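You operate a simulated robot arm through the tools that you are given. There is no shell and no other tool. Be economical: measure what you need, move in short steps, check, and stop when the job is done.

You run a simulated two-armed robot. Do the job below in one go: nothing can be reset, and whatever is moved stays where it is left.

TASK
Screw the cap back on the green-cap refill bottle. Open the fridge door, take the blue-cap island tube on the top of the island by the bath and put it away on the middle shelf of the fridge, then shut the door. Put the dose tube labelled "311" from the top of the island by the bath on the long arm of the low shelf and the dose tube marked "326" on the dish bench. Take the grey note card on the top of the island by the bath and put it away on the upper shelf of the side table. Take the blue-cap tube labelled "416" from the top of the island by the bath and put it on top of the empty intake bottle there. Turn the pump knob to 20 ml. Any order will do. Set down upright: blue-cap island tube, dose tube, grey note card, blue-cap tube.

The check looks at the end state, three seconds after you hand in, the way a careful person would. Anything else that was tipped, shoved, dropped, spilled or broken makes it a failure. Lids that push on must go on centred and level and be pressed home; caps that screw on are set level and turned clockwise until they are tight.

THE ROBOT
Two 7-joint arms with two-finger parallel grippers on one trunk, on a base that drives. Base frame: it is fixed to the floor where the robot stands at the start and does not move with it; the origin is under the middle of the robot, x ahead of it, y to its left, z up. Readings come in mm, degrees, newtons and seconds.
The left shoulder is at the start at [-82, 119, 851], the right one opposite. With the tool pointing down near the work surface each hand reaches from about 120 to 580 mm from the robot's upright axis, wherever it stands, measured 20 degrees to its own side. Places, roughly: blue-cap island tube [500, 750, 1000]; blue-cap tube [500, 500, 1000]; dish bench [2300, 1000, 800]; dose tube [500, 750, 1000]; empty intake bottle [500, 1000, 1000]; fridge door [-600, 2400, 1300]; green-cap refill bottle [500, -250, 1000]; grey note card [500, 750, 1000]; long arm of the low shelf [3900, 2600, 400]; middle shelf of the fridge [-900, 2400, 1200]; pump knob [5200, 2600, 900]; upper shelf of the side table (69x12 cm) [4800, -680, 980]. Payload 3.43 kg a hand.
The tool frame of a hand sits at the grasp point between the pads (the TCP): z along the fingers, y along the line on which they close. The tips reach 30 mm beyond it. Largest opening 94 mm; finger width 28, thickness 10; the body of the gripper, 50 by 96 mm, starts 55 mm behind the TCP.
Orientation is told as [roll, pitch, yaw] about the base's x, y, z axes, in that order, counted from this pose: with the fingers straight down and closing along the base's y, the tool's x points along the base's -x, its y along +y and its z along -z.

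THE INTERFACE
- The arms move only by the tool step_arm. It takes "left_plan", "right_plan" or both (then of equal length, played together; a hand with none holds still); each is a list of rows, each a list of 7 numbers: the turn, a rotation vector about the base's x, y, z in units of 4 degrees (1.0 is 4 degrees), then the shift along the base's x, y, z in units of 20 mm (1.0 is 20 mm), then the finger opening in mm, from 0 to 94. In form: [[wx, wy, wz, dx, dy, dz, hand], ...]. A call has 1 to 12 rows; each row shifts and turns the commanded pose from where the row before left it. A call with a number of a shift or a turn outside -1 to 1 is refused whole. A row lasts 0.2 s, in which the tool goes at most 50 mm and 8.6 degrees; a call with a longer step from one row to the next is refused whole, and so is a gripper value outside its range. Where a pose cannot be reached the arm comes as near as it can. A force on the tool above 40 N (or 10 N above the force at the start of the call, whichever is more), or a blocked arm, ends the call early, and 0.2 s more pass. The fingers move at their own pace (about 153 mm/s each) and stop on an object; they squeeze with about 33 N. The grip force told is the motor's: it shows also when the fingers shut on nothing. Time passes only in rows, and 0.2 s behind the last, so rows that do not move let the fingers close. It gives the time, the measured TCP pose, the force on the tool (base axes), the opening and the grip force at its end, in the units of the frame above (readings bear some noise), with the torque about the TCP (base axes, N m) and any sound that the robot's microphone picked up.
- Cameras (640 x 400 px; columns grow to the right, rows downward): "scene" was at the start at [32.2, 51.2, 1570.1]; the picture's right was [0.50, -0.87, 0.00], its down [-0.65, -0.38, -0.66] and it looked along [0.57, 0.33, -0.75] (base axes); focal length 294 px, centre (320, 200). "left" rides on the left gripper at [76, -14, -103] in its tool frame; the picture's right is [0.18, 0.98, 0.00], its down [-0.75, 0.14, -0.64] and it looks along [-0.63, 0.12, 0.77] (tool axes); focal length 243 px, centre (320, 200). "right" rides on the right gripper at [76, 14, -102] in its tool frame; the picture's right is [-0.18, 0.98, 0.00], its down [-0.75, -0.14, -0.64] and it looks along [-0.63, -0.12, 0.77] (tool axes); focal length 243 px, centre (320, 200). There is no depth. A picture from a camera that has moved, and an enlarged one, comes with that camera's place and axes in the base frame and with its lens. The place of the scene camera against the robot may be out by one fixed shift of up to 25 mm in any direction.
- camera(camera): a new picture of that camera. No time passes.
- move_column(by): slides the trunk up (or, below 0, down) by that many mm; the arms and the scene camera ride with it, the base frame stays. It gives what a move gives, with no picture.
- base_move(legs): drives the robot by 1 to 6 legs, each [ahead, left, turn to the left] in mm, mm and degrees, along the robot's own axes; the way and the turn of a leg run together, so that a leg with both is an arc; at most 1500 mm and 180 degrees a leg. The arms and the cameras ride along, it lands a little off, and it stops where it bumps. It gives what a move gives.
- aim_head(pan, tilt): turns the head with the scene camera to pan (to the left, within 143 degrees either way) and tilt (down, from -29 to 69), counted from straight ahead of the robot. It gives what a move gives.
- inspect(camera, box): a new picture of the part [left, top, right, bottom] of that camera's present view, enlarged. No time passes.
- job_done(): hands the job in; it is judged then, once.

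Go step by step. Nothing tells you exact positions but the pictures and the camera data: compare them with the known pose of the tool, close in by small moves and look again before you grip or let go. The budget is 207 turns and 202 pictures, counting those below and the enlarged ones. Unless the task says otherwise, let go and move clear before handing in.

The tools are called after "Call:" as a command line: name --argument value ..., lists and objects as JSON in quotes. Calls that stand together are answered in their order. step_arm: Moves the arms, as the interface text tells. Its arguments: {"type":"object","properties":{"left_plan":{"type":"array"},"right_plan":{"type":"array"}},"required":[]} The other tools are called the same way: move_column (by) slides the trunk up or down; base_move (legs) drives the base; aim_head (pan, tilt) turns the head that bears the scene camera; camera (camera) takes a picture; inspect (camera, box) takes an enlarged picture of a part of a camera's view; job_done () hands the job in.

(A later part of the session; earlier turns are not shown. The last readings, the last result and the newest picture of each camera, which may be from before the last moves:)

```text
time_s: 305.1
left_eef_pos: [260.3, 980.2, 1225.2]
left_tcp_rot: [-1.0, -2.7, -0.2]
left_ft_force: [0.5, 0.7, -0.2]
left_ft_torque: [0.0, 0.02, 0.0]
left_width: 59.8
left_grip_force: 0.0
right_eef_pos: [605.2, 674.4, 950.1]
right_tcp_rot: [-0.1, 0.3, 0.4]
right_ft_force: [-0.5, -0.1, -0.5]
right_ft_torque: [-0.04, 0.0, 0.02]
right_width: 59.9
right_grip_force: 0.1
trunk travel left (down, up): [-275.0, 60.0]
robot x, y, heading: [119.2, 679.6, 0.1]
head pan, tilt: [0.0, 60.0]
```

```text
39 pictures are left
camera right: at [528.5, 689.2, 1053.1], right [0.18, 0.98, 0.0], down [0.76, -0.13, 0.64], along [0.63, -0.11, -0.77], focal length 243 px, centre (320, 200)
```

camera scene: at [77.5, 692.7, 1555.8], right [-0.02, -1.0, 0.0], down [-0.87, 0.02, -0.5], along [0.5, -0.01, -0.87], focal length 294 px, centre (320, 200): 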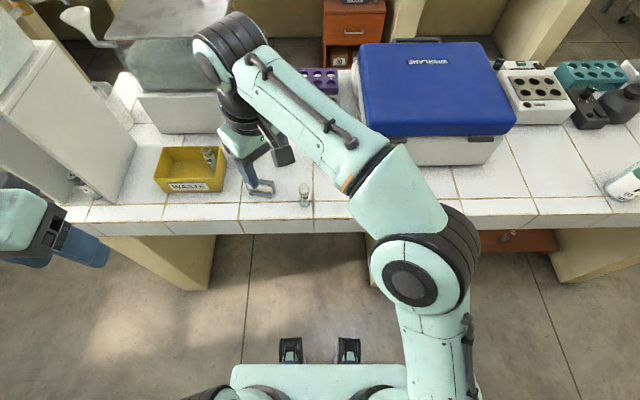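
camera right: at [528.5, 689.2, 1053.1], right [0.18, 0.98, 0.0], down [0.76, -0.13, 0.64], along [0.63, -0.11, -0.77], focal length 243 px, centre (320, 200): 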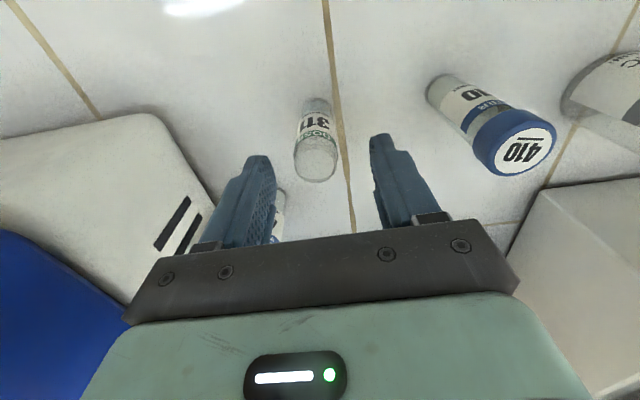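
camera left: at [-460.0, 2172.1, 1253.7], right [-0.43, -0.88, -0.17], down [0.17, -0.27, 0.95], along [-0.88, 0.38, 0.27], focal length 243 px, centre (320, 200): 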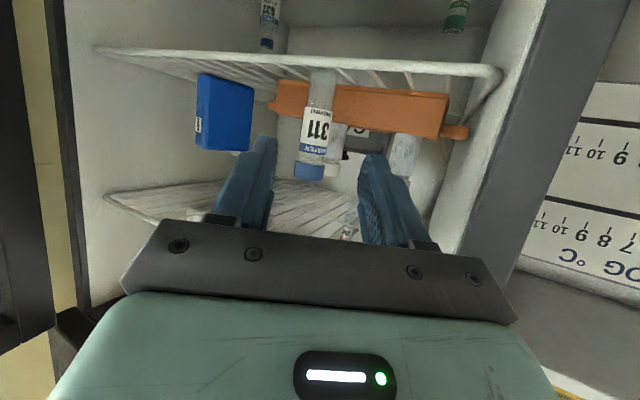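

Call:
step_arm --right_plan '[[0, 0, 0, -0.1, 0, -0.9, 60], [0, 0, 0, 0, 0, -0.85, 60], [0, 0, 0, 0, 0, 0, 18], [0, 0, 0, 0, 0, 0, 18], [0, 0, 0, 0, 0, 0, 18], [0, 0, 0, 0, 0, 0.5, 18], [0, 0, 0, 0, 0, 1, 18], [0, 0, 0, 0, 0, 1, 18], [0, 0, 0, 0, 0, 1, 18], [0, 0, 0, -0.5, 0, 1, 18], [0, 0, 0, -0.5, 0, 1, 18], [0, 0, 0, -0.5, 0, 1, 18]]'

Call:
step_arm --right_plan '[[0, 0, 0, -0.9, -0.8, 1, 18], [0, 0, 0, -0.9, -0.8, 1, 18], [0, 0, 0, -0.9, -0.8, 1, 18], [0, 0, 0, -0.9, -0.8, 1, 18], [0, 0, 0, -0.9, -0.8, 1, 18], [0, 0, 0, -0.9, -0.8, 0, 18], [0, 0, 0, -0.9, -0.8, 0, 18], [0, 0, 0, -0.9, -0.8, 0, 18]]' --left_plan '[[0, 0.3, 0, 0.6, -1, -0.3, 60], [0, 0.2, 0, 0.6, -1, -0.3, 60], [0, 0.2, 0, 0.6, -1, -0.3, 60], [0, 0, 0, 0.6, -1, -0.3, 60], [0, 0, 0, 0.6, -1, -0.3, 60], [0, 0, 0, 0.6, -1, -0.3, 60], [0, 0, 0, 0.6, -1, -0.3, 60], [0, 0, 0, 0.6, -1, -0.3, 60]]'

Call:
camera --camera "left"

Call:
inspect --camera "right" --box '[220, 60, 420, 240]'

```text
time_s: 307.7
left_eef_pos: [261.1, 979.2, 1226.7]
left_tcp_rot: [-0.9, -2.6, -0.2]
left_ft_force: [-0.8, -0.9, 0.0]
left_ft_torque: [0.0, -0.01, 0.02]
left_width: 59.9
left_grip_force: 0.1
right_eef_pos: [571.8, 675.4, 1045.8]
right_tcp_rot: [0.0, 0.2, 0.5]
right_ft_force: [-0.6, 0.2, -0.4]
right_ft_torque: [-0.04, -0.02, -0.01]
right_width: 24.2
right_grip_force: 33.2
trunk travel left (down, up): [-275.0, 60.0]
robot x, y, heading: [121.2, 679.9, -0.5]
head pan, tilt: [0.0, 60.0]
```

```text
time_s: 309.5
left_eef_pos: [357.4, 817.5, 1179.1]
left_tcp_rot: [-0.9, 0.0, -0.2]
left_ft_force: [-0.2, -1.2, -0.9]
left_ft_torque: [0.02, 0.02, 0.02]
left_width: 60.0
left_grip_force: 0.2
right_eef_pos: [426.7, 547.3, 1145.0]
right_tcp_rot: [0.0, 0.3, 0.6]
right_ft_force: [-0.2, -0.4, -0.7]
right_ft_torque: [0.04, 0.01, 0.01]
right_width: 24.3
right_grip_force: 33.2
trunk travel left (down, up): [-275.0, 60.0]
robot x, y, heading: [117.4, 679.0, -0.1]
head pan, tilt: [0.0, 60.0]
```

```text
38 pictures are left
camera left: at [281.7, 807.4, 1282.0], right [-0.18, 0.98, -0.02], down [0.75, 0.15, 0.64], along [0.63, 0.1, -0.77], focal length 243 px, centre (320, 200)
```

left: 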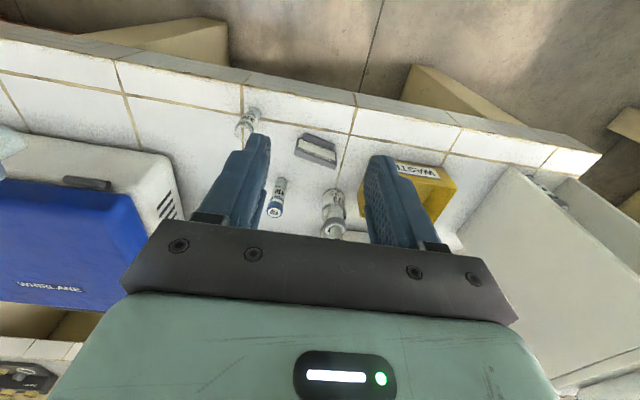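

```text
2.22 times, centred on (320, 150) of right
camera zoom: at [351.9, 561.2, 1248.5], right [0.17, 0.98, 0.0], down [0.76, -0.13, 0.64], along [0.63, -0.11, -0.77], focal length 539 px, centre (320, 311)
```

zoom: 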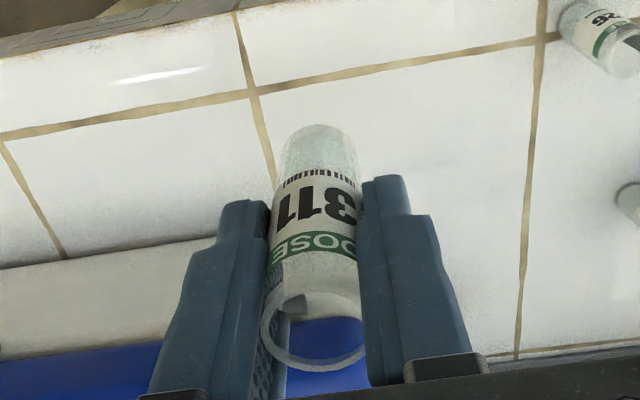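

Call:
step_arm --left_plan '[[0.1, 0, 0, 0.6, -0.65, -0.8, 60], [0.1, 0, 0, 0.6, -0.65, -0.8, 60], [0, 0, 0, 0.6, -0.65, -0.8, 60], [0, 0, 0, 0.6, -0.65, -0.8, 60], [0, 0, 0, 0.6, -0.65, -0.8, 60], [0, 0, 0, 0.6, -0.65, -0.8, 60], [0, 0, 0, 0.6, -0.65, -0.8, 60], [0, 0, 0, 0.6, -0.65, -0.8, 60]]'

Call:
camera --camera "left"

```text
time_s: 311.3
left_eef_pos: [452.9, 714.5, 1050.2]
left_tcp_rot: [0.0, 0.2, -0.2]
left_ft_force: [0.1, -0.2, -0.4]
left_ft_torque: [-0.04, -0.01, -0.01]
left_width: 59.8
left_grip_force: 0.2
right_eef_pos: [428.9, 547.8, 1145.5]
right_tcp_rot: [0.0, 0.3, 0.6]
right_ft_force: [0.1, 0.1, -0.1]
right_ft_torque: [0.0, 0.01, -0.01]
right_width: 24.1
right_grip_force: 33.1
trunk travel left (down, up): [-275.0, 60.0]
robot x, y, heading: [123.1, 680.5, 0.0]
head pan, tilt: [0.0, 60.0]
```

```text
36 pictures are left
camera left: at [377.9, 702.9, 1153.4], right [-0.18, 0.98, 0.0], down [0.76, 0.14, 0.64], along [0.63, 0.11, -0.77], focal length 243 px, centre (320, 200)
```

left: 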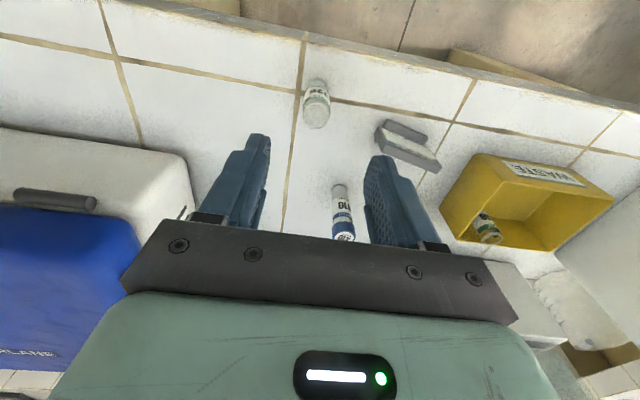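

Call:
step_arm --left_plan '[[0, 0, 0, 0.4, -0.07, -0.95, 60], [0, 0, 0, 0, 0, -0.97, 60], [0, 0, 0, 0, 0, -0.97, 60], [0, 0, 0, 0, 0, -0.97, 60], [0, 0, 0, 0, 0, -0.97, 60], [0, 0, 0, 0, 0, -0.97, 60], [0, 0, 0, 0, 0, -0.95, 60]]'

Call:
inspect --camera "left" --box '[200, 80, 440, 250]'

```text
time_s: 312.9
left_eef_pos: [461.2, 714.2, 914.8]
left_tcp_rot: [-0.1, 0.1, -0.2]
left_ft_force: [0.2, -0.1, -0.1]
left_ft_torque: [0.04, 0.0, -0.01]
left_width: 60.0
left_grip_force: 0.0
right_eef_pos: [426.8, 547.2, 1146.2]
right_tcp_rot: [0.0, 0.3, 0.4]
right_ft_force: [-0.5, 0.8, 0.0]
right_ft_torque: [0.01, -0.02, 0.01]
right_width: 24.3
right_grip_force: 33.3
trunk travel left (down, up): [-275.0, 60.0]
robot x, y, heading: [118.3, 679.3, 0.1]
head pan, tilt: [0.0, 60.0]
```

```text
2.35 times, centred on (320, 165) of left
camera zoom: at [386.2, 701.7, 1018.0], right [-0.18, 0.98, 0.0], down [0.76, 0.14, 0.64], along [0.63, 0.11, -0.77], focal length 571 px, centre (320, 282)
```

zoom: 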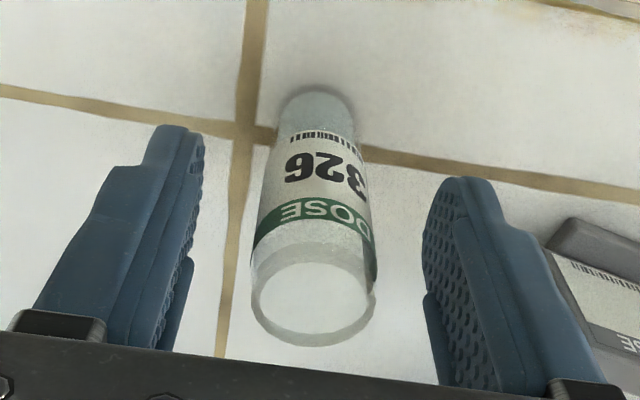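

Aligned. I grip tube 326, lift it, and drive around the island's right end to the dish bench.

Call:
step_arm --left_plan '[[0, 0, 0, 0, 0, 0, 18], [0, 0, 0, 0, 0, 0, 18], [0, 0, 0, 0, 0, 0, 18], [0, 0, 0, 0, 0, 0.5, 18], [0, 0, 0, 0, 0, 1, 18], [0, 0, 0, 0, 0, 1, 18], [0, 0, 0, 0, 0, 1, 18], [0, 0, 0, 0, 0, 1, 18], [0, 0, 0, 0, 0, 1, 18], [0, 0, 0, 0, 0.5, 1, 18], [0, 0, 0, 0, 0.5, 1, 18], [0, 0, 0, 0, 0.5, 1, 18]]'

Call:
step_arm --left_plan '[[0, 0, 0, 0, 0.9, 1, 18], [0, 0, 0, 0, 0.9, 1, 18], [0, 0, 0, 0, 0.9, 1, 18], [0, 0, 0, 0, 0.9, 1, 18]]'

Call:
base_move --legs '[[-220, 0, 0], [0, -1500, 0], [0, -360, 0], [1500, 0, 0], [280, 0, 0], [0, 1450, 0]]'

Call:
aim_head --pan 15 --tilt 35

Call:
camera --camera "scene"

```text
time_s: 315.5
left_eef_pos: [460.9, 745.4, 1085.1]
left_tcp_rot: [-0.2, 0.1, -0.3]
left_ft_force: [-0.3, -0.8, 0.2]
left_ft_torque: [0.02, 0.0, 0.01]
left_width: 24.5
left_grip_force: 33.2
right_eef_pos: [427.7, 546.8, 1144.7]
right_tcp_rot: [0.0, 0.3, 0.6]
right_ft_force: [0.2, -0.5, 0.1]
right_ft_torque: [-0.06, 0.0, 0.0]
right_width: 24.5
right_grip_force: 33.0
trunk travel left (down, up): [-275.0, 60.0]
robot x, y, heading: [121.5, 680.9, -0.0]
head pan, tilt: [0.0, 60.0]
```

```text
time_s: 316.5
left_eef_pos: [460.6, 817.2, 1164.7]
left_tcp_rot: [-0.1, 0.1, -0.2]
left_ft_force: [-0.8, -0.1, -0.2]
left_ft_torque: [0.01, 0.01, 0.02]
left_width: 24.3
left_grip_force: 32.6
right_eef_pos: [427.1, 547.9, 1146.3]
right_tcp_rot: [0.0, 0.3, 0.4]
right_ft_force: [0.3, 0.9, 0.9]
right_ft_torque: [-0.01, 0.01, 0.03]
right_width: 24.4
right_grip_force: 33.1
trunk travel left (down, up): [-275.0, 60.0]
robot x, y, heading: [116.0, 679.6, -0.3]
head pan, tilt: [0.0, 60.0]
```

```text
time_s: 355.5
left_eef_pos: [2026.6, 425.2, 1164.4]
left_tcp_rot: [-0.1, 0.1, 0.1]
left_ft_force: [0.0, -0.4, 0.1]
left_ft_torque: [0.01, 0.03, -0.01]
left_width: 24.2
left_grip_force: 33.4
right_eef_pos: [1995.3, 153.8, 1145.4]
right_tcp_rot: [0.0, 0.4, 0.7]
right_ft_force: [1.0, 0.3, -0.1]
right_ft_torque: [0.01, 0.01, 0.02]
right_width: 24.5
right_grip_force: 33.1
trunk travel left (down, up): [-275.0, 60.0]
robot x, y, heading: [1687.7, 285.7, -0.1]
head pan, tilt: [0.0, 60.0]
```

```text
time_s: 356.4
left_eef_pos: [2026.8, 424.7, 1165.1]
left_tcp_rot: [-0.1, 0.1, 0.1]
left_ft_force: [-0.7, -0.8, 0.1]
left_ft_torque: [0.0, 0.0, 0.01]
left_width: 24.3
left_grip_force: 33.1
right_eef_pos: [1996.0, 154.5, 1145.8]
right_tcp_rot: [0.1, 0.4, 0.8]
right_ft_force: [-0.3, -0.2, 0.1]
right_ft_torque: [-0.02, -0.01, -0.01]
right_width: 24.4
right_grip_force: 33.6
trunk travel left (down, up): [-275.0, 60.0]
robot x, y, heading: [1687.1, 282.6, 0.1]
head pan, tilt: [15.0, 35.0]
```

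```text
34 pictures are left
camera scene: at [1736.7, 320.6, 1590.0], right [0.26, -0.97, 0.0], down [-0.55, -0.15, -0.82], along [0.79, 0.21, -0.57], focal length 294 px, centre (320, 200)
```

scene: 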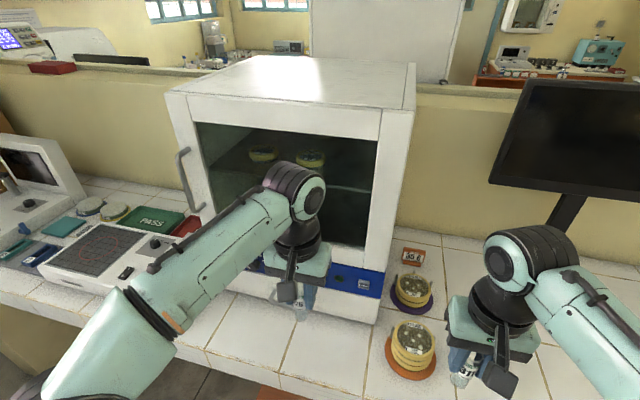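

The bench strip in front of the white oven is free. I'll stand 326 near [2150, 440]; first I move over it and descend partway.

Call:
step_arm --left_plan '[[0, 0, 0, 0.8, 0.1, -1, 18], [0, 0, 0, 0.8, 0.1, -1, 18], [0, 0, 0, 0.8, 0.1, -1, 18], [0, 0, 0, 0.8, 0.1, -1, 18], [0, 0, 0, 0.8, 0.1, -1, 18], [0, 0, 0, 0.8, 0.1, -1, 18], [0, 0, 0, 0.8, 0.1, -1, 18], [0, 0, 0, 0.5, 0, -1, 18], [0, 0, 0, 0, 0, -1, 18], [0, 0, 0, 0, 0, -1, 18], [0, 0, 0, 0, 0, -1, 18], [0, 0, 0, 0, 0, -1, 18]]'

Call:
camera --camera "left"

Call:
inspect --camera "scene" --box '[200, 240, 420, 400]'

```text
time_s: 358.5
left_eef_pos: [2150.7, 437.3, 987.0]
left_tcp_rot: [-0.7, -1.9, 0.1]
left_ft_force: [-11.9, -0.5, 10.7]
left_ft_torque: [0.29, -1.11, -0.04]
left_width: 24.0
left_grip_force: 33.3
right_eef_pos: [1993.5, 155.3, 1145.6]
right_tcp_rot: [0.0, 0.2, 0.9]
right_ft_force: [-0.2, 0.5, 0.4]
right_ft_torque: [-0.01, 0.0, -0.01]
right_width: 24.3
right_grip_force: 32.9
trunk travel left (down, up): [-275.0, 60.0]
robot x, y, heading: [1684.4, 282.2, 0.4]
head pan, tilt: [15.0, 35.0]
stopped in row 10 (left hand): the force on the tool passed its limit at 52 N (the readings are from after the stop); the commanded pose is now the measured one
```

```text
33 pictures are left
camera left: at [2072.2, 425.1, 1086.8], right [-0.19, 0.98, -0.02], down [0.73, 0.15, 0.66], along [0.65, 0.11, -0.75], focal length 243 px, centre (320, 200)
```

left: 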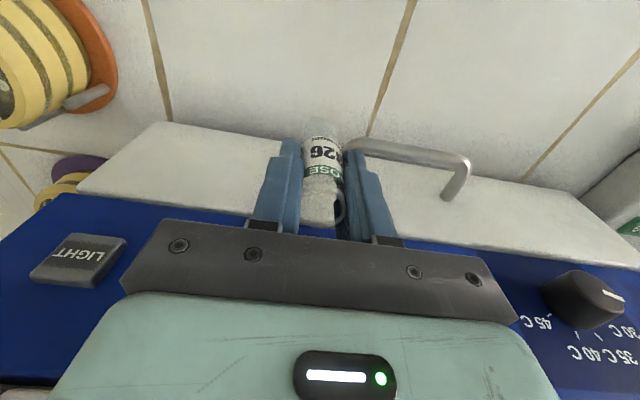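

```text
2.50 times, centred on (310, 320) of scene
camera zoom: at [1734.1, 320.6, 1590.0], right [0.26, -0.96, 0.0], down [-0.55, -0.15, -0.82], along [0.79, 0.21, -0.57], focal length 735 px, centre (345, -100)
```

zoom: 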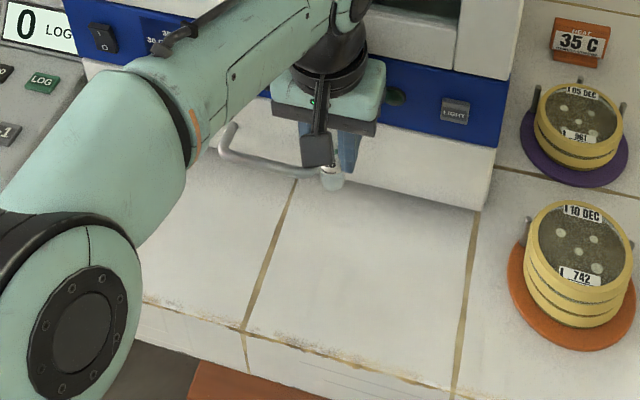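

I bumped the oven's drawer handle with the tube (arm stopped safely). I lift off, back away, and choose a spot clear of the handle at about [2120, 375].

Call:
step_arm --left_plan '[[0, 0, 0, -0.5, 0, 1, 18], [0.17, 0.47, 0, -1, 0, 1, 18], [0, 0, 0, -1, -0.5, 0, 18], [0, 0, 0, 0, -0.9, 0, 18], [0, 0, 0, 0, -0.9, 0, 18], [0, 0, 0, 0.4, -0.8, 0, 18], [0, 0, 0, 0.5, 0, -0.9, 18], [0, 0, 0, 0, 0, -0.9, 18], [0, 0, 0, 0, 0, -0.7, 18]]'

Call:
camera --camera "left"

Call:
inspect --camera "scene" --box '[200, 240, 420, 400]'

```text
time_s: 360.5
left_eef_pos: [2121.4, 375.8, 973.1]
left_tcp_rot: [0.2, 0.3, 0.3]
left_ft_force: [-0.5, -0.1, 0.6]
left_ft_torque: [-0.02, -0.02, 0.01]
left_width: 24.6
left_grip_force: 32.8
right_eef_pos: [1994.8, 154.4, 1144.2]
right_tcp_rot: [0.0, 0.3, 0.9]
right_ft_force: [0.7, 0.5, -0.4]
right_ft_torque: [0.0, 0.0, -0.06]
right_width: 24.5
right_grip_force: 32.6
trunk travel left (down, up): [-275.0, 60.0]
robot x, y, heading: [1684.7, 286.4, 0.1]
head pan, tilt: [15.0, 35.0]
```

```text
31 pictures are left
camera left: at [2045.9, 361.5, 1077.0], right [-0.19, 0.98, 0.0], down [0.76, 0.14, 0.64], along [0.63, 0.12, -0.77], focal length 243 px, centre (320, 200)
```

left: 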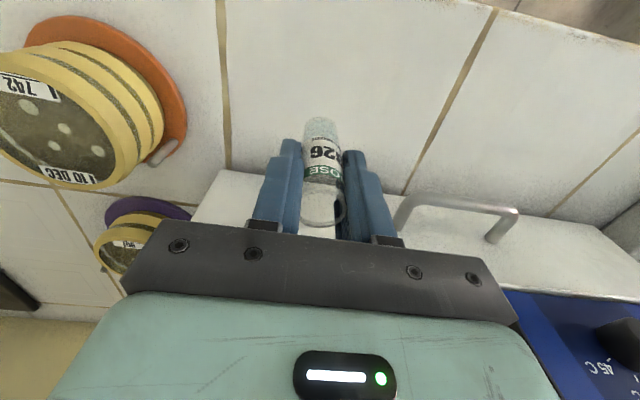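

```text
2.50 times, centred on (310, 320) of scene
camera zoom: at [1736.9, 320.8, 1590.0], right [0.26, -0.96, 0.0], down [-0.55, -0.15, -0.82], along [0.79, 0.21, -0.57], focal length 735 px, centre (345, -100)
```

zoom: 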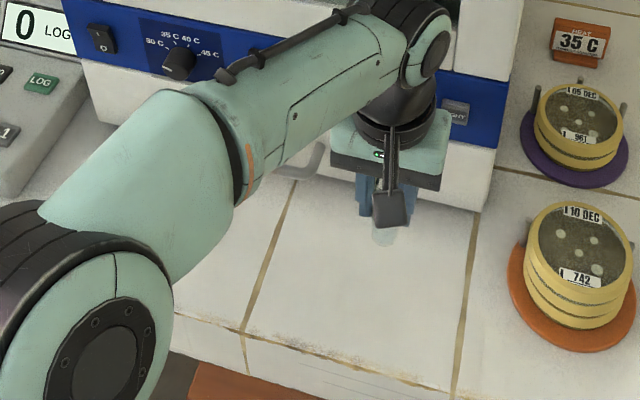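

Call:
step_arm --left_plan '[[0, 0, 0, 0, 0, -0.2, 18], [0, 0, 0, 0, 0, -0.2, 18], [0, 0, 0, 0, 0, -0.2, 18], [0, 0, 0, 0, 0, -0.2, 18], [0, 0, 0, 0, 0, -0.2, 18], [0, 0, 0, 0, 0, -0.2, 18]]'

Call:
inspect --camera "left" --box '[240, 80, 420, 240]'

```text
time_s: 361.9
left_eef_pos: [2120.6, 374.6, 950.2]
left_tcp_rot: [0.2, 0.3, 0.2]
left_ft_force: [-0.1, 0.0, -0.1]
left_ft_torque: [-0.01, -0.01, -0.04]
left_width: 24.3
left_grip_force: 33.3
right_eef_pos: [1995.4, 153.9, 1145.4]
right_tcp_rot: [0.0, 0.3, 1.1]
right_ft_force: [0.1, -0.8, -0.7]
right_ft_torque: [0.01, -0.03, -0.02]
right_width: 24.5
right_grip_force: 32.6
trunk travel left (down, up): [-275.0, 60.0]
robot x, y, heading: [1683.7, 283.7, 0.1]
head pan, tilt: [15.0, 35.0]
```

```text
2.50 times, centred on (330, 160) of left
camera zoom: at [2045.6, 362.2, 1052.6], right [-0.19, 0.98, 0.01], down [0.76, 0.14, 0.64], along [0.63, 0.12, -0.77], focal length 606 px, centre (295, 300)
```

zoom: 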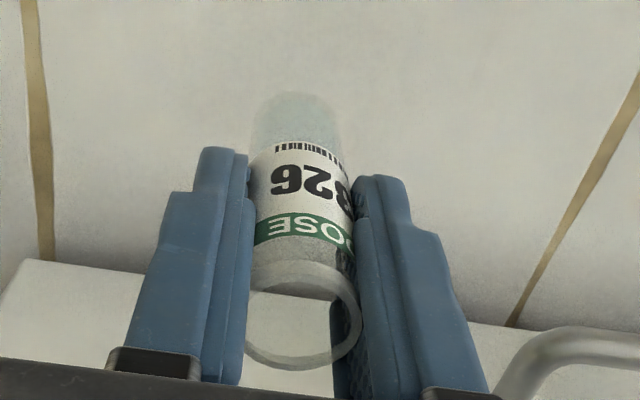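

Call:
step_arm --left_plan '[[0, 0, 0, 0, 0, -0.2, 18], [0, 0, 0, 0, 0, -0.2, 18], [0, 0, 0, 0, 0, -0.2, 18], [0, 0, 0, 0, 0, -0.2, 18], [0, 0, 0, 0, 0, -0.2, 18]]'

Call:
step_arm --left_plan '[[0, 0, 0, 0, 0, -0.1, 18], [0, 0, 0, 0, 0, -0.1, 18], [0, 0, 0, 0, 0, -0.1, 18], [0, 0, 0, 0, 0, -0.1, 18]]'

Call:
step_arm --left_plan '[[0, 0, 0, 0, 0, -0.08, 18], [0, 0, 0, 0, 0, -0.08, 18], [0, 0, 0, 0, 0, -0.08, 18]]'

```text
time_s: 363.1
left_eef_pos: [2120.0, 375.5, 930.1]
left_tcp_rot: [0.1, 0.2, 0.3]
left_ft_force: [-0.5, 0.6, -0.5]
left_ft_torque: [0.0, -0.03, 0.03]
left_width: 24.5
left_grip_force: 32.9
right_eef_pos: [1995.1, 155.1, 1145.7]
right_tcp_rot: [0.0, 0.2, 0.9]
right_ft_force: [-0.3, -0.2, -0.1]
right_ft_torque: [0.0, 0.0, 0.0]
right_width: 24.5
right_grip_force: 33.2
trunk travel left (down, up): [-275.0, 60.0]
robot x, y, heading: [1684.7, 285.3, 0.3]
head pan, tilt: [15.0, 35.0]
```

```text
time_s: 364.1
left_eef_pos: [2122.1, 376.4, 921.6]
left_tcp_rot: [0.2, 0.3, 0.3]
left_ft_force: [0.5, -0.5, -0.8]
left_ft_torque: [-0.01, 0.01, 0.02]
left_width: 24.3
left_grip_force: 33.4
right_eef_pos: [1994.9, 155.5, 1145.6]
right_tcp_rot: [0.0, 0.2, 0.9]
right_ft_force: [-0.1, 0.5, -0.1]
right_ft_torque: [0.0, 0.02, 0.04]
right_width: 24.2
right_grip_force: 33.2
trunk travel left (down, up): [-275.0, 60.0]
robot x, y, heading: [1688.0, 285.5, 0.4]
head pan, tilt: [15.0, 35.0]
```

```text
time_s: 364.9
left_eef_pos: [2119.8, 377.1, 917.9]
left_tcp_rot: [0.3, 0.3, 0.2]
left_ft_force: [0.0, 0.3, -0.4]
left_ft_torque: [0.02, -0.02, 0.04]
left_width: 24.2
left_grip_force: 32.8
right_eef_pos: [1995.8, 155.0, 1145.7]
right_tcp_rot: [0.1, 0.4, 0.9]
right_ft_force: [0.2, 1.0, -0.6]
right_ft_torque: [0.03, 0.02, -0.01]
right_width: 24.2
right_grip_force: 33.3
trunk travel left (down, up): [-275.0, 60.0]
robot x, y, heading: [1684.0, 289.9, 0.6]
head pan, tilt: [15.0, 35.0]
```

Call:
step_arm --left_plan '[[0, 0, 0, 0, 0, -0.1, 18], [0, 0, 0, 0, 0, -0.1, 18], [0, 0, 0, 0, 0, -0.1, 18]]'

Call:
step_arm --left_plan '[[0, 0, 0, 0, 0, -0.08, 18], [0, 0, 0, 0, 0, -0.08, 18], [0, 0, 0, 0, 0, -0.08, 18]]'

Call:
inspect --camera "scene" --box '[280, 280, 380, 360]'

```text
time_s: 365.7
left_eef_pos: [2121.3, 376.5, 915.6]
left_tcp_rot: [0.2, -0.2, 0.3]
left_ft_force: [-2.6, 2.6, 28.2]
left_ft_torque: [0.08, 0.26, -0.03]
left_width: 24.3
left_grip_force: 32.7
right_eef_pos: [1992.4, 154.2, 1146.6]
right_tcp_rot: [0.0, 0.1, 0.9]
right_ft_force: [0.2, -0.6, -0.2]
right_ft_torque: [0.03, -0.01, 0.02]
right_width: 24.4
right_grip_force: 33.5
trunk travel left (down, up): [-275.0, 60.0]
robot x, y, heading: [1685.7, 288.9, 0.0]
head pan, tilt: [15.0, 35.0]
```

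```text
time_s: 366.5
left_eef_pos: [2119.5, 375.3, 908.9]
left_tcp_rot: [0.2, -0.2, 0.2]
left_ft_force: [0.0, 1.1, 37.5]
left_ft_torque: [0.0, -0.02, 0.0]
left_width: 24.3
left_grip_force: 33.2
right_eef_pos: [1992.4, 154.5, 1146.6]
right_tcp_rot: [0.0, 0.2, 0.9]
right_ft_force: [-0.1, 0.0, 0.6]
right_ft_torque: [0.0, -0.02, -0.01]
right_width: 24.5
right_grip_force: 33.6
trunk travel left (down, up): [-275.0, 60.0]
robot x, y, heading: [1687.7, 287.5, 0.2]
head pan, tilt: [15.0, 35.0]
```

```text
5.00 times, centred on (330, 320) of scene
camera zoom: at [1734.0, 320.3, 1590.2], right [0.26, -0.97, 0.0], down [-0.55, -0.15, -0.82], along [0.79, 0.21, -0.57], focal length 1470 px, centre (270, -400)
```

zoom: 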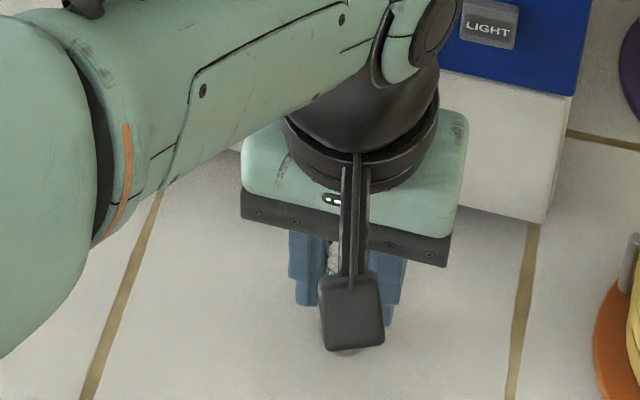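

It stands on the bench. I relax, release and rise.

Call:
step_arm --left_plan '[[0, 0, 0, 0, 0, 0.15, 18], [0, 0, 0, 0, 0, 0.1, 18], [0, 0, 0, 0, 0, 0, 34], [0, 0, 0, 0, 0, 0, 60], [0, 0, 0, 0, 0, 0, 60], [0, 0, 0, 0, 0, 0.8, 60], [0, 0, 0, 0, 0, 1, 60], [0, 0, 0, 0, 0, 1, 60], [0, 0, 0, 0, 0, 1, 60], [0, 0, 0, 0, 0, 1, 60], [0, 0, 0, -0.5, 0, 1, 60], [0, 0, 0, -0.5, 0, 1, 60]]'

Call:
camera --camera "left"

```text
time_s: 369.1
left_eef_pos: [2101.9, 375.6, 1046.1]
left_tcp_rot: [0.2, 0.2, 0.2]
left_ft_force: [-0.1, -0.1, -0.1]
left_ft_torque: [-0.03, -0.01, 0.0]
left_width: 60.2
left_grip_force: 0.0
right_eef_pos: [1994.7, 153.7, 1145.9]
right_tcp_rot: [0.1, 0.3, 0.9]
right_ft_force: [-0.1, 0.1, -0.2]
right_ft_torque: [0.0, 0.04, 0.02]
right_width: 24.3
right_grip_force: 32.9
trunk travel left (down, up): [-275.0, 60.0]
robot x, y, heading: [1690.7, 283.9, -0.0]
head pan, tilt: [15.0, 35.0]
```

```text
27 pictures are left
camera left: at [2025.6, 361.9, 1149.8], right [-0.19, 0.98, 0.01], down [0.76, 0.14, 0.64], along [0.63, 0.12, -0.77], focal length 243 px, centre (320, 200)
```

left: 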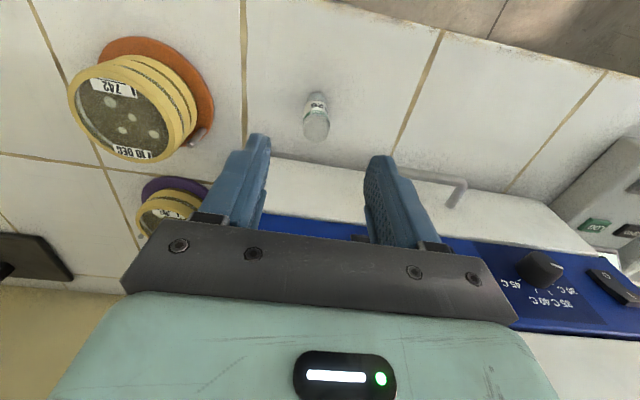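

326 stands on the bench. I drive around the bench's right end into the next room to find the low shelf and pump.

Call:
base_move --legs '[[-150, 0, 0], [0, -1500, 0], [0, -390, 0], [1500, 0, 0], [400, 0, 0]]'

Call:
aim_head --pan 50 --tilt 20

Call:
camera --camera "scene"

```text
time_s: 396.2
left_eef_pos: [3847.6, -1511.7, 1045.1]
left_tcp_rot: [0.3, 0.3, 0.5]
left_ft_force: [0.3, 0.7, 0.0]
left_ft_torque: [-0.01, 0.04, 0.0]
left_width: 59.8
left_grip_force: 0.0
right_eef_pos: [3744.0, -1734.4, 1146.1]
right_tcp_rot: [0.1, 0.3, 1.2]
right_ft_force: [-0.3, -0.2, 0.2]
right_ft_torque: [-0.01, 0.01, 0.01]
right_width: 24.3
right_grip_force: 32.9
trunk travel left (down, up): [-275.0, 60.0]
robot x, y, heading: [3436.2, -1601.1, 0.8]
head pan, tilt: [15.0, 35.0]
```

```text
time_s: 397.2
left_eef_pos: [3848.0, -1511.7, 1045.9]
left_tcp_rot: [0.1, 0.3, 0.4]
left_ft_force: [0.0, 0.6, -0.2]
left_ft_torque: [-0.02, 0.01, -0.01]
left_width: 60.1
left_grip_force: 0.1
right_eef_pos: [3743.7, -1731.7, 1145.2]
right_tcp_rot: [0.0, 0.2, 1.3]
right_ft_force: [-0.4, -0.9, -0.7]
right_ft_torque: [0.01, 0.01, 0.0]
right_width: 24.2
right_grip_force: 32.7
trunk travel left (down, up): [-275.0, 60.0]
robot x, y, heading: [3432.0, -1607.2, 0.7]
head pan, tilt: [50.0, 20.0]
```

```text
26 pictures are left
camera scene: at [3458.1, -1521.0, 1613.9], right [0.77, -0.64, 0.0], down [-0.22, -0.26, -0.94], along [0.6, 0.73, -0.34], focal length 294 px, centre (320, 200)
```

scene: 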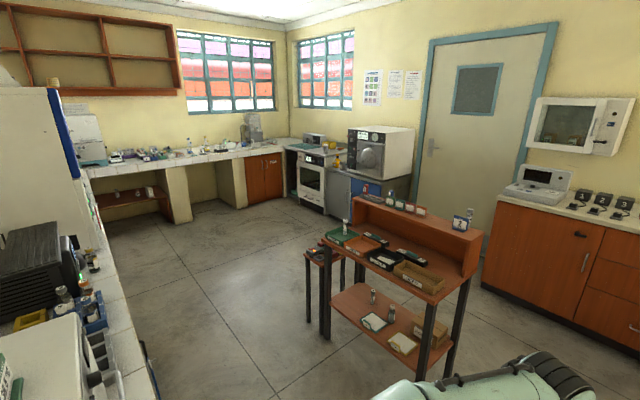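

I see the side table (riser shelf), and the far tiled bench with the low shelf beneath it. I drive to the far bench and face it.

Call:
base_move --legs '[[520, 0, 0], [0, 1500, 0], [0, 1500, 0], [0, 350, 0], [0, 0, 89]]'

Call:
aim_head --pan 0 --tilt 25

Call:
camera --camera "scene"

```text
time_s: 433.0
left_eef_pos: [3785.1, 2156.3, 1046.2]
left_tcp_rot: [0.2, 0.3, 90.3]
left_ft_force: [0.1, 1.0, -0.4]
left_ft_torque: [0.02, 0.02, 0.01]
left_width: 59.9
left_grip_force: 0.0
right_eef_pos: [4005.4, 2049.7, 1146.5]
right_tcp_rot: [0.1, 0.3, 90.9]
right_ft_force: [-0.7, -0.5, 0.3]
right_ft_torque: [-0.01, 0.02, 0.01]
right_width: 24.2
right_grip_force: 33.1
trunk travel left (down, up): [-275.0, 60.0]
robot x, y, heading: [3878.1, 1740.5, 90.3]
head pan, tilt: [50.0, 20.0]
```

```text
time_s: 434.2
left_eef_pos: [3784.7, 2154.9, 1046.7]
left_tcp_rot: [0.1, 0.4, 90.3]
left_ft_force: [-0.2, 0.0, 0.9]
left_ft_torque: [0.02, 0.02, -0.03]
left_width: 59.9
left_grip_force: 0.0
right_eef_pos: [4006.2, 2050.2, 1147.3]
right_tcp_rot: [0.0, 0.3, 91.1]
right_ft_force: [-0.9, 0.9, -0.4]
right_ft_torque: [0.0, 0.05, 0.02]
right_width: 24.2
right_grip_force: 33.1
trunk travel left (down, up): [-275.0, 60.0]
robot x, y, heading: [3875.2, 1743.2, 90.2]
head pan, tilt: [0.0, 25.0]
```

```text
25 pictures are left
camera scene: at [3883.6, 1801.7, 1605.8], right [1.0, 0.01, 0.0], down [0.0, -0.42, -0.91], along [-0.01, 0.91, -0.42], focal length 294 px, centre (320, 200)
```

scene: 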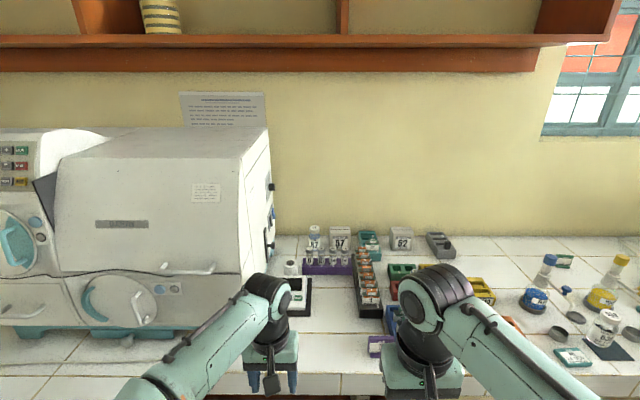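

The bench front is at y ≈ 2320. The low shelf is beneath it, so I must regrip tube 311 with a tilted hand: I set it briefly on the free tile near [3945, 2370].

Call:
step_arm --left_plan '[[0, 0, 0, -0.3, -1, 0.5, 60], [0, 0, 0, -0.3, -1, 0.5, 60], [0, 0, 0, -0.3, -1, 0.5, 60], [0, 0, 0, -0.3, -1, 0.5, 60], [0, 0, 0, -0.3, -1, 0.5, 60], [0, 0, 0, -0.3, -1, 0.5, 60], [0, 0, 0, -0.3, -1, 0.5, 60], [0, 0, 0, -0.3, -1, 0.5, 60]]'

Call:
base_move --legs '[[150, 0, 0]]'

Call:
step_arm --right_plan '[[0, 0, 0, -0.35, 0.95, -0.9, 18], [0, 0, 0, -0.35, 0.95, -0.9, 18], [0, 0, 0, -0.35, 0.95, -0.9, 18], [0, 0, 0, -0.35, 0.95, -0.9, 18], [0, 0, 0, -0.35, 0.95, -0.9, 18], [0, 0, 0, -0.35, 0.95, -0.9, 18], [0, 0, 0, -0.35, 0.95, -0.9, 18], [0, 0, 0, -0.35, 0.95, -0.9, 18], [0, 0, 0, -0.3, 0.9, -0.9, 18]]'

Call:
camera --camera "right"

```text
time_s: 436.0
left_eef_pos: [3735.2, 1996.3, 1125.9]
left_tcp_rot: [0.2, 0.2, 90.3]
left_ft_force: [-0.8, 0.1, -0.2]
left_ft_torque: [0.02, -0.02, 0.01]
left_width: 60.0
left_grip_force: 0.1
right_eef_pos: [4005.9, 2048.8, 1146.1]
right_tcp_rot: [0.0, 0.3, 91.1]
right_ft_force: [0.1, 0.0, -0.6]
right_ft_torque: [0.05, 0.03, 0.01]
right_width: 24.0
right_grip_force: 33.0
trunk travel left (down, up): [-275.0, 60.0]
robot x, y, heading: [3878.1, 1740.0, 90.5]
head pan, tilt: [0.0, 25.0]
```

```text
time_s: 437.3
left_eef_pos: [3734.3, 2144.2, 1126.4]
left_tcp_rot: [0.2, 0.4, 90.3]
left_ft_force: [-0.1, 0.4, 0.2]
left_ft_torque: [0.0, -0.01, 0.01]
left_width: 60.0
left_grip_force: 0.0
right_eef_pos: [4005.0, 2197.4, 1145.4]
right_tcp_rot: [0.0, 0.3, 91.0]
right_ft_force: [0.1, -0.1, 0.2]
right_ft_torque: [-0.03, -0.01, -0.02]
right_width: 24.3
right_grip_force: 33.0
trunk travel left (down, up): [-275.0, 60.0]
robot x, y, heading: [3876.5, 1892.1, 90.0]
head pan, tilt: [0.0, 25.0]
```

```text
time_s: 439.3
left_eef_pos: [3734.8, 2144.2, 1126.6]
left_tcp_rot: [0.2, 0.3, 90.3]
left_ft_force: [0.4, 0.0, 0.2]
left_ft_torque: [-0.03, 0.0, 0.03]
left_width: 60.0
left_grip_force: 0.0
right_eef_pos: [3942.2, 2367.3, 983.9]
right_tcp_rot: [0.0, 0.3, 91.0]
right_ft_force: [0.5, -0.4, 0.8]
right_ft_torque: [-0.02, 0.03, 0.02]
right_width: 24.5
right_grip_force: 32.8
trunk travel left (down, up): [-275.0, 60.0]
robot x, y, heading: [3871.8, 1883.9, 90.4]
head pan, tilt: [0.0, 25.0]
```

```text
24 pictures are left
camera right: at [3929.1, 2293.0, 1086.8], right [-0.99, 0.17, 0.0], down [0.13, 0.76, 0.64], along [0.11, 0.63, -0.77], focal length 243 px, centre (320, 200)
```

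right: 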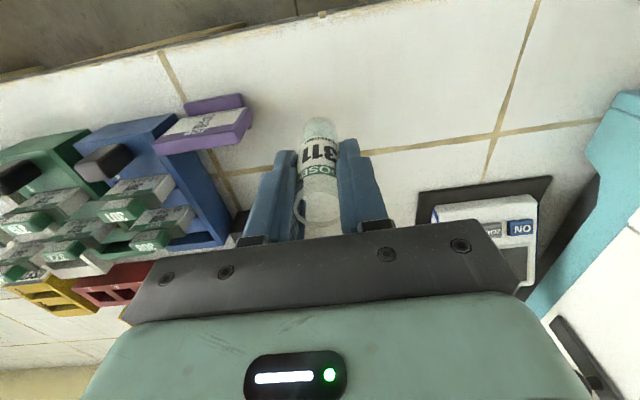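

The tile is free. I lower the tube.

Call:
step_arm --right_plan '[[0, 0, 0, 0, 0, -0.8, 18], [0, 0, 0, 0, 0, -0.8, 18], [0, 0, 0, 0, 0, -0.5, 18], [0, 0, 0, 0, 0, -0.3, 18], [0, 0, 0, 0, 0, -0.2, 18], [0, 0, 0, 0, 0, -0.2, 18], [0, 0, 0, 0, 0, -0.2, 18]]'

Call:
step_arm --right_plan '[[0, 0, 0, 0, 0, -0.1, 18], [0, 0, 0, 0, 0, -0.1, 18], [0, 0, 0, 0, 0, 0, 18]]'

Call:
step_arm --right_plan '[[0, 0, 0, 0, 0, -0.08, 18], [0, 0, 0, 0, 0, -0.08, 18], [0, 0, 0, 0, 0, 0, 18]]'

```text
time_s: 440.9
left_eef_pos: [3734.7, 2144.5, 1125.9]
left_tcp_rot: [0.1, 0.3, 90.2]
left_ft_force: [0.0, 0.6, 0.4]
left_ft_torque: [0.02, 0.02, 0.0]
left_width: 59.9
left_grip_force: 0.0
right_eef_pos: [3944.5, 2367.9, 922.2]
right_tcp_rot: [0.0, 0.4, 90.9]
right_ft_force: [-0.2, -0.1, -0.8]
right_ft_torque: [-0.02, -0.01, 0.02]
right_width: 24.3
right_grip_force: 32.9
trunk travel left (down, up): [-275.0, 60.0]
robot x, y, heading: [3875.4, 1891.7, 90.4]
head pan, tilt: [0.0, 25.0]
```

```text
time_s: 441.7
left_eef_pos: [3735.6, 2144.5, 1127.6]
left_tcp_rot: [0.2, 0.4, 90.3]
left_ft_force: [-0.4, -0.4, 0.2]
left_ft_torque: [-0.06, -0.03, -0.03]
left_width: 59.7
left_grip_force: 0.1
right_eef_pos: [3944.2, 2367.9, 920.0]
right_tcp_rot: [0.0, 0.4, 91.0]
right_ft_force: [0.4, 0.5, -0.8]
right_ft_torque: [0.03, -0.01, -0.03]
right_width: 24.2
right_grip_force: 33.2
trunk travel left (down, up): [-275.0, 60.0]
robot x, y, heading: [3874.3, 1891.7, 90.1]
head pan, tilt: [0.0, 25.0]
```

```text
time_s: 442.5
left_eef_pos: [3734.7, 2142.7, 1126.9]
left_tcp_rot: [0.2, 0.3, 90.3]
left_ft_force: [-0.4, -0.4, 0.2]
left_ft_torque: [-0.02, -0.03, -0.02]
left_width: 60.3
left_grip_force: 0.1
right_eef_pos: [3941.2, 2367.3, 917.6]
right_tcp_rot: [0.0, 0.3, 91.0]
right_ft_force: [0.1, 0.6, -1.0]
right_ft_torque: [-0.03, 0.02, 0.01]
right_width: 24.4
right_grip_force: 32.7
trunk travel left (down, up): [-275.0, 60.0]
robot x, y, heading: [3870.3, 1888.4, 90.3]
head pan, tilt: [0.0, 25.0]
```

Call:
step_arm --right_plan '[[0, 0, 0, 0, 0, -0.08, 18], [0, 0, 0, 0, 0, -0.08, 18], [0, 0, 0, 0, 0, 0, 18]]'

Call:
step_arm --right_plan '[[0, 0, 0, 0, 0, -0.06, 18], [0, 0, 0, 0, 0, 0, 18]]'

```text
time_s: 443.3
left_eef_pos: [3734.7, 2142.9, 1127.4]
left_tcp_rot: [0.3, 0.2, 90.3]
left_ft_force: [0.5, 0.3, 0.7]
left_ft_torque: [0.01, 0.02, 0.01]
left_width: 60.2
left_grip_force: 0.0
right_eef_pos: [3943.5, 2367.1, 915.5]
right_tcp_rot: [0.2, 0.0, 91.0]
right_ft_force: [1.0, -1.0, 14.0]
right_ft_torque: [-0.06, -0.09, 0.04]
right_width: 24.4
right_grip_force: 32.9
trunk travel left (down, up): [-275.0, 60.0]
robot x, y, heading: [3873.6, 1889.9, 90.2]
head pan, tilt: [0.0, 25.0]
```

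```text
time_s: 443.9
left_eef_pos: [3735.1, 2141.9, 1127.2]
left_tcp_rot: [0.2, 0.2, 90.3]
left_ft_force: [-0.5, 0.5, 0.5]
left_ft_torque: [0.02, -0.01, -0.02]
left_width: 60.0
left_grip_force: 0.0
right_eef_pos: [3942.1, 2367.2, 915.7]
right_tcp_rot: [0.0, -0.1, 91.0]
right_ft_force: [2.1, 0.5, 27.8]
right_ft_torque: [0.01, -0.17, 0.0]
right_width: 24.2
right_grip_force: 33.4
trunk travel left (down, up): [-275.0, 60.0]
robot x, y, heading: [3870.3, 1888.1, 90.3]
head pan, tilt: [0.0, 25.0]
```

On the tile. I release, rise, back off and tilt the hand to 66°, then come in from the front.

Call:
step_arm --right_plan '[[0, 0, 0, 0, 0, 0.12, 18], [0, 0, 0, 0, 0, 0, 36], [0, 0, 0, 0, 0, 0, 60], [0, 0, 0, 0, 0, 1, 60], [0, 0, 0, 0, 0, 1, 60], [0, 0, 0, 0, 0, 1, 60], [0, 0, 0, 0, 0, 1, 60], [0, 0, 0, 0, 0, 1, 60], [0, 0, 0, 0, 0, 1, 60], [0, 0, 0, 0, -0.8, 0, 60], [0, 0, 0, 0, -0.8, 0, 60], [0, 0, 0, 0, -0.8, 0, 60]]'

Call:
step_arm --right_plan '[[1, 0, 0, 0, -0.7, 0, 60], [1, 0, 0, 0, -0.7, 0, 60], [1, 0, 0, 0, -0.7, 0, 60], [1, 0, 0, 0, 0, 0, 60], [1, 0, 0, 0, 0, 0, 60], [1, 0, 0, 0, 0, 0, 60], [1, 0, 0, 0, 0, 0, 60], [1, 0, 0, 0, 0, 0, 60], [1, 0, 0, 0, 0, 0, 60], [1, 0, 0, 0, 0, 0, 60], [1, 0, 0, 0, 0, 0, 60], [1, 0, 0, 0, 0, 0, 60]]'

Call:
step_arm --right_plan '[[1, 0, 0, 0, 0, -0.5, 60], [1, 0, 0, 0, 0, -0.5, 60], [1, 0, 0, 0, 0, -0.5, 60], [1, 0, 0, 0, 0, -0.5, 60], [0.5, 0, 0, 0, 0, -0.5, 60], [0, 0, 0, 0, 0, -0.5, 60], [0, 0, 0, 0, 0, -0.5, 60]]'

Call:
camera --camera "right"

```text
time_s: 446.5
left_eef_pos: [3736.0, 2144.1, 1126.8]
left_tcp_rot: [0.2, 0.2, 90.3]
left_ft_force: [0.4, -0.1, 0.1]
left_ft_torque: [-0.01, -0.03, 0.04]
left_width: 60.1
left_grip_force: 0.0
right_eef_pos: [3942.8, 2319.2, 1034.1]
right_tcp_rot: [0.0, 0.1, 90.9]
right_ft_force: [-0.2, -1.1, -0.5]
right_ft_torque: [0.07, -0.01, -0.03]
right_width: 60.0
right_grip_force: 0.0
trunk travel left (down, up): [-275.0, 60.0]
robot x, y, heading: [3874.6, 1892.1, 89.9]
head pan, tilt: [0.0, 25.0]
```

```text
time_s: 449.1
left_eef_pos: [3735.0, 2144.1, 1126.2]
left_tcp_rot: [0.2, 0.3, 90.3]
left_ft_force: [0.3, -0.2, -0.2]
left_ft_torque: [-0.03, 0.0, -0.01]
left_width: 59.8
left_grip_force: 0.0
right_eef_pos: [3942.7, 2277.4, 1033.7]
right_tcp_rot: [-1.0, -47.8, 91.4]
right_ft_force: [0.4, -0.5, 0.1]
right_ft_torque: [0.0, -0.01, 0.01]
right_width: 60.1
right_grip_force: 0.0
trunk travel left (down, up): [-275.0, 60.0]
robot x, y, heading: [3874.6, 1891.7, 90.5]
head pan, tilt: [0.0, 25.0]
```

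```text
time_s: 450.7
left_eef_pos: [3734.7, 2144.0, 1127.0]
left_tcp_rot: [0.3, 0.3, 90.3]
left_ft_force: [0.0, -0.3, -0.2]
left_ft_torque: [-0.02, -0.01, 0.02]
left_width: 60.2
left_grip_force: 0.1
right_eef_pos: [3942.8, 2277.3, 965.3]
right_tcp_rot: [-2.1, -65.8, 92.4]
right_ft_force: [-0.6, -0.6, -0.2]
right_ft_torque: [0.03, 0.02, -0.03]
right_width: 59.9
right_grip_force: 0.0
trunk travel left (down, up): [-275.0, 60.0]
robot x, y, heading: [3875.8, 1887.3, 90.4]
head pan, tilt: [0.0, 25.0]
```

```text
23 pictures are left
camera right: at [3929.8, 2153.9, 937.0], right [-0.99, 0.07, 0.15], down [0.13, -0.28, 0.95], along [0.11, 0.96, 0.26], focal length 243 px, centre (320, 200)
```

right: 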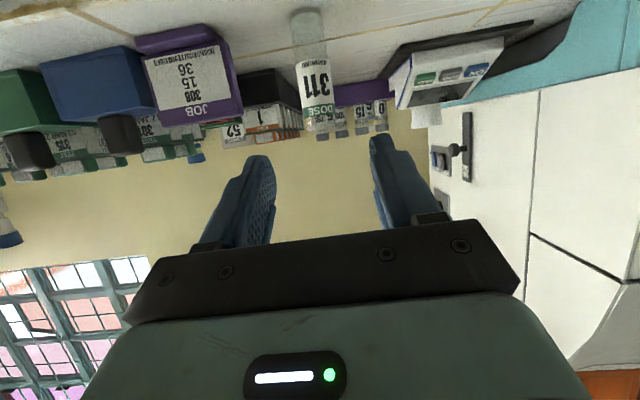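

Call:
step_arm --right_plan '[[0, 0, 0, 0, 0.9, -0.57, 60], [0, 0, 0, 0, 0.9, -0.57, 60], [0, 0, 0, 0, 0.9, -0.57, 60], [0, 0, 0, 0, 0.9, -0.57, 60], [0, 0, 0, 0, 0.85, -0.55, 60], [0, 0, 0, 0, 0, 0, 18], [0, 0, 0, 0, 0, 0, 18], [0, 0, 0, 0, 0, 0, 18], [0, 0, 0, 0, 0, 0.5, 18], [0, 0, 0, 0, 0, 0.8, 18], [0, 0, 0, 0, -0.5, 0.8, 18]]'

Call:
camera --camera "right"

```text
time_s: 453.1
left_eef_pos: [3734.7, 2144.7, 1126.1]
left_tcp_rot: [0.2, 0.2, 90.3]
left_ft_force: [0.5, 0.4, 0.0]
left_ft_torque: [0.01, -0.01, 0.05]
left_width: 59.8
left_grip_force: 0.1
right_eef_pos: [3941.3, 2356.7, 950.5]
right_tcp_rot: [-2.2, -65.7, 92.4]
right_ft_force: [0.0, -0.3, -0.7]
right_ft_torque: [0.02, 0.01, -0.01]
right_width: 28.6
right_grip_force: 33.4
trunk travel left (down, up): [-275.0, 60.0]
robot x, y, heading: [3874.2, 1888.9, 90.3]
head pan, tilt: [0.0, 25.0]
```

```text
22 pictures are left
camera right: at [3929.2, 2232.9, 922.8], right [-0.99, 0.07, 0.15], down [0.13, -0.27, 0.95], along [0.11, 0.96, 0.26], focal length 243 px, centre (320, 200)
```

right: 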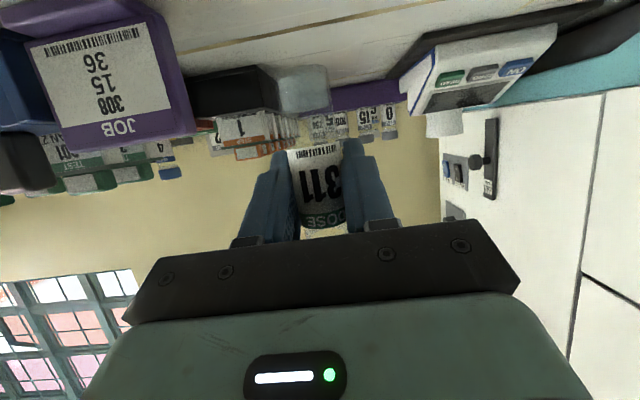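

Tube 311 is held upright from the front. I back off, lower the trunk and look under the bench.

Call:
base_move --legs '[[-450, 0, 0]]'

Call:
move_column --by -270

Call:
camera --camera "scene"

```text
time_s: 455.8
left_eef_pos: [3738.4, 1695.1, 1127.3]
left_tcp_rot: [0.2, 0.1, 90.3]
left_ft_force: [-0.1, 0.1, 0.6]
left_ft_torque: [0.03, -0.01, -0.03]
left_width: 60.0
left_grip_force: 0.0
right_eef_pos: [3945.1, 1909.6, 950.7]
right_tcp_rot: [-2.2, -65.6, 92.3]
right_ft_force: [0.8, 0.6, 0.1]
right_ft_torque: [0.0, 0.0, 0.01]
right_width: 28.6
right_grip_force: 33.1
trunk travel left (down, up): [-275.0, 60.0]
robot x, y, heading: [3875.0, 1443.2, 90.3]
head pan, tilt: [0.0, 25.0]
```

```text
time_s: 458.6
left_eef_pos: [3737.3, 1696.3, 857.1]
left_tcp_rot: [0.2, 0.2, 90.3]
left_ft_force: [0.1, 0.4, 0.9]
left_ft_torque: [0.0, -0.01, -0.01]
left_width: 60.1
left_grip_force: 0.1
right_eef_pos: [3945.2, 1910.4, 680.0]
right_tcp_rot: [-2.2, -65.7, 92.4]
right_ft_force: [-0.2, -0.3, -0.2]
right_ft_torque: [-0.01, -0.02, -0.01]
right_width: 28.6
right_grip_force: 33.0
trunk travel left (down, up): [-5.0, 330.0]
robot x, y, heading: [3876.4, 1439.9, 90.3]
head pan, tilt: [0.0, 25.0]
```

```text
21 pictures are left
camera scene: at [3885.1, 1551.7, 1331.9], right [1.0, 0.01, 0.0], down [0.0, -0.42, -0.91], along [-0.01, 0.91, -0.42], focal length 294 px, centre (320, 200)
```

scene: 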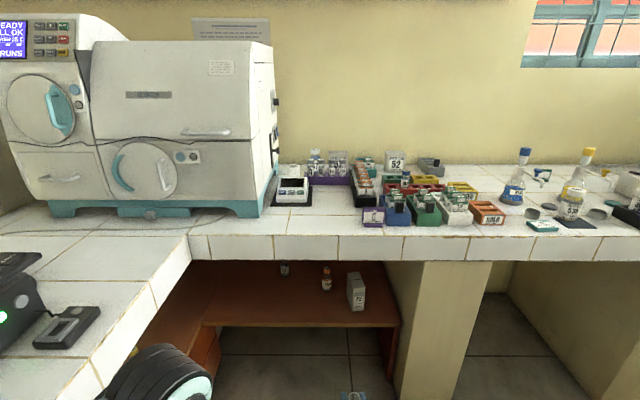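

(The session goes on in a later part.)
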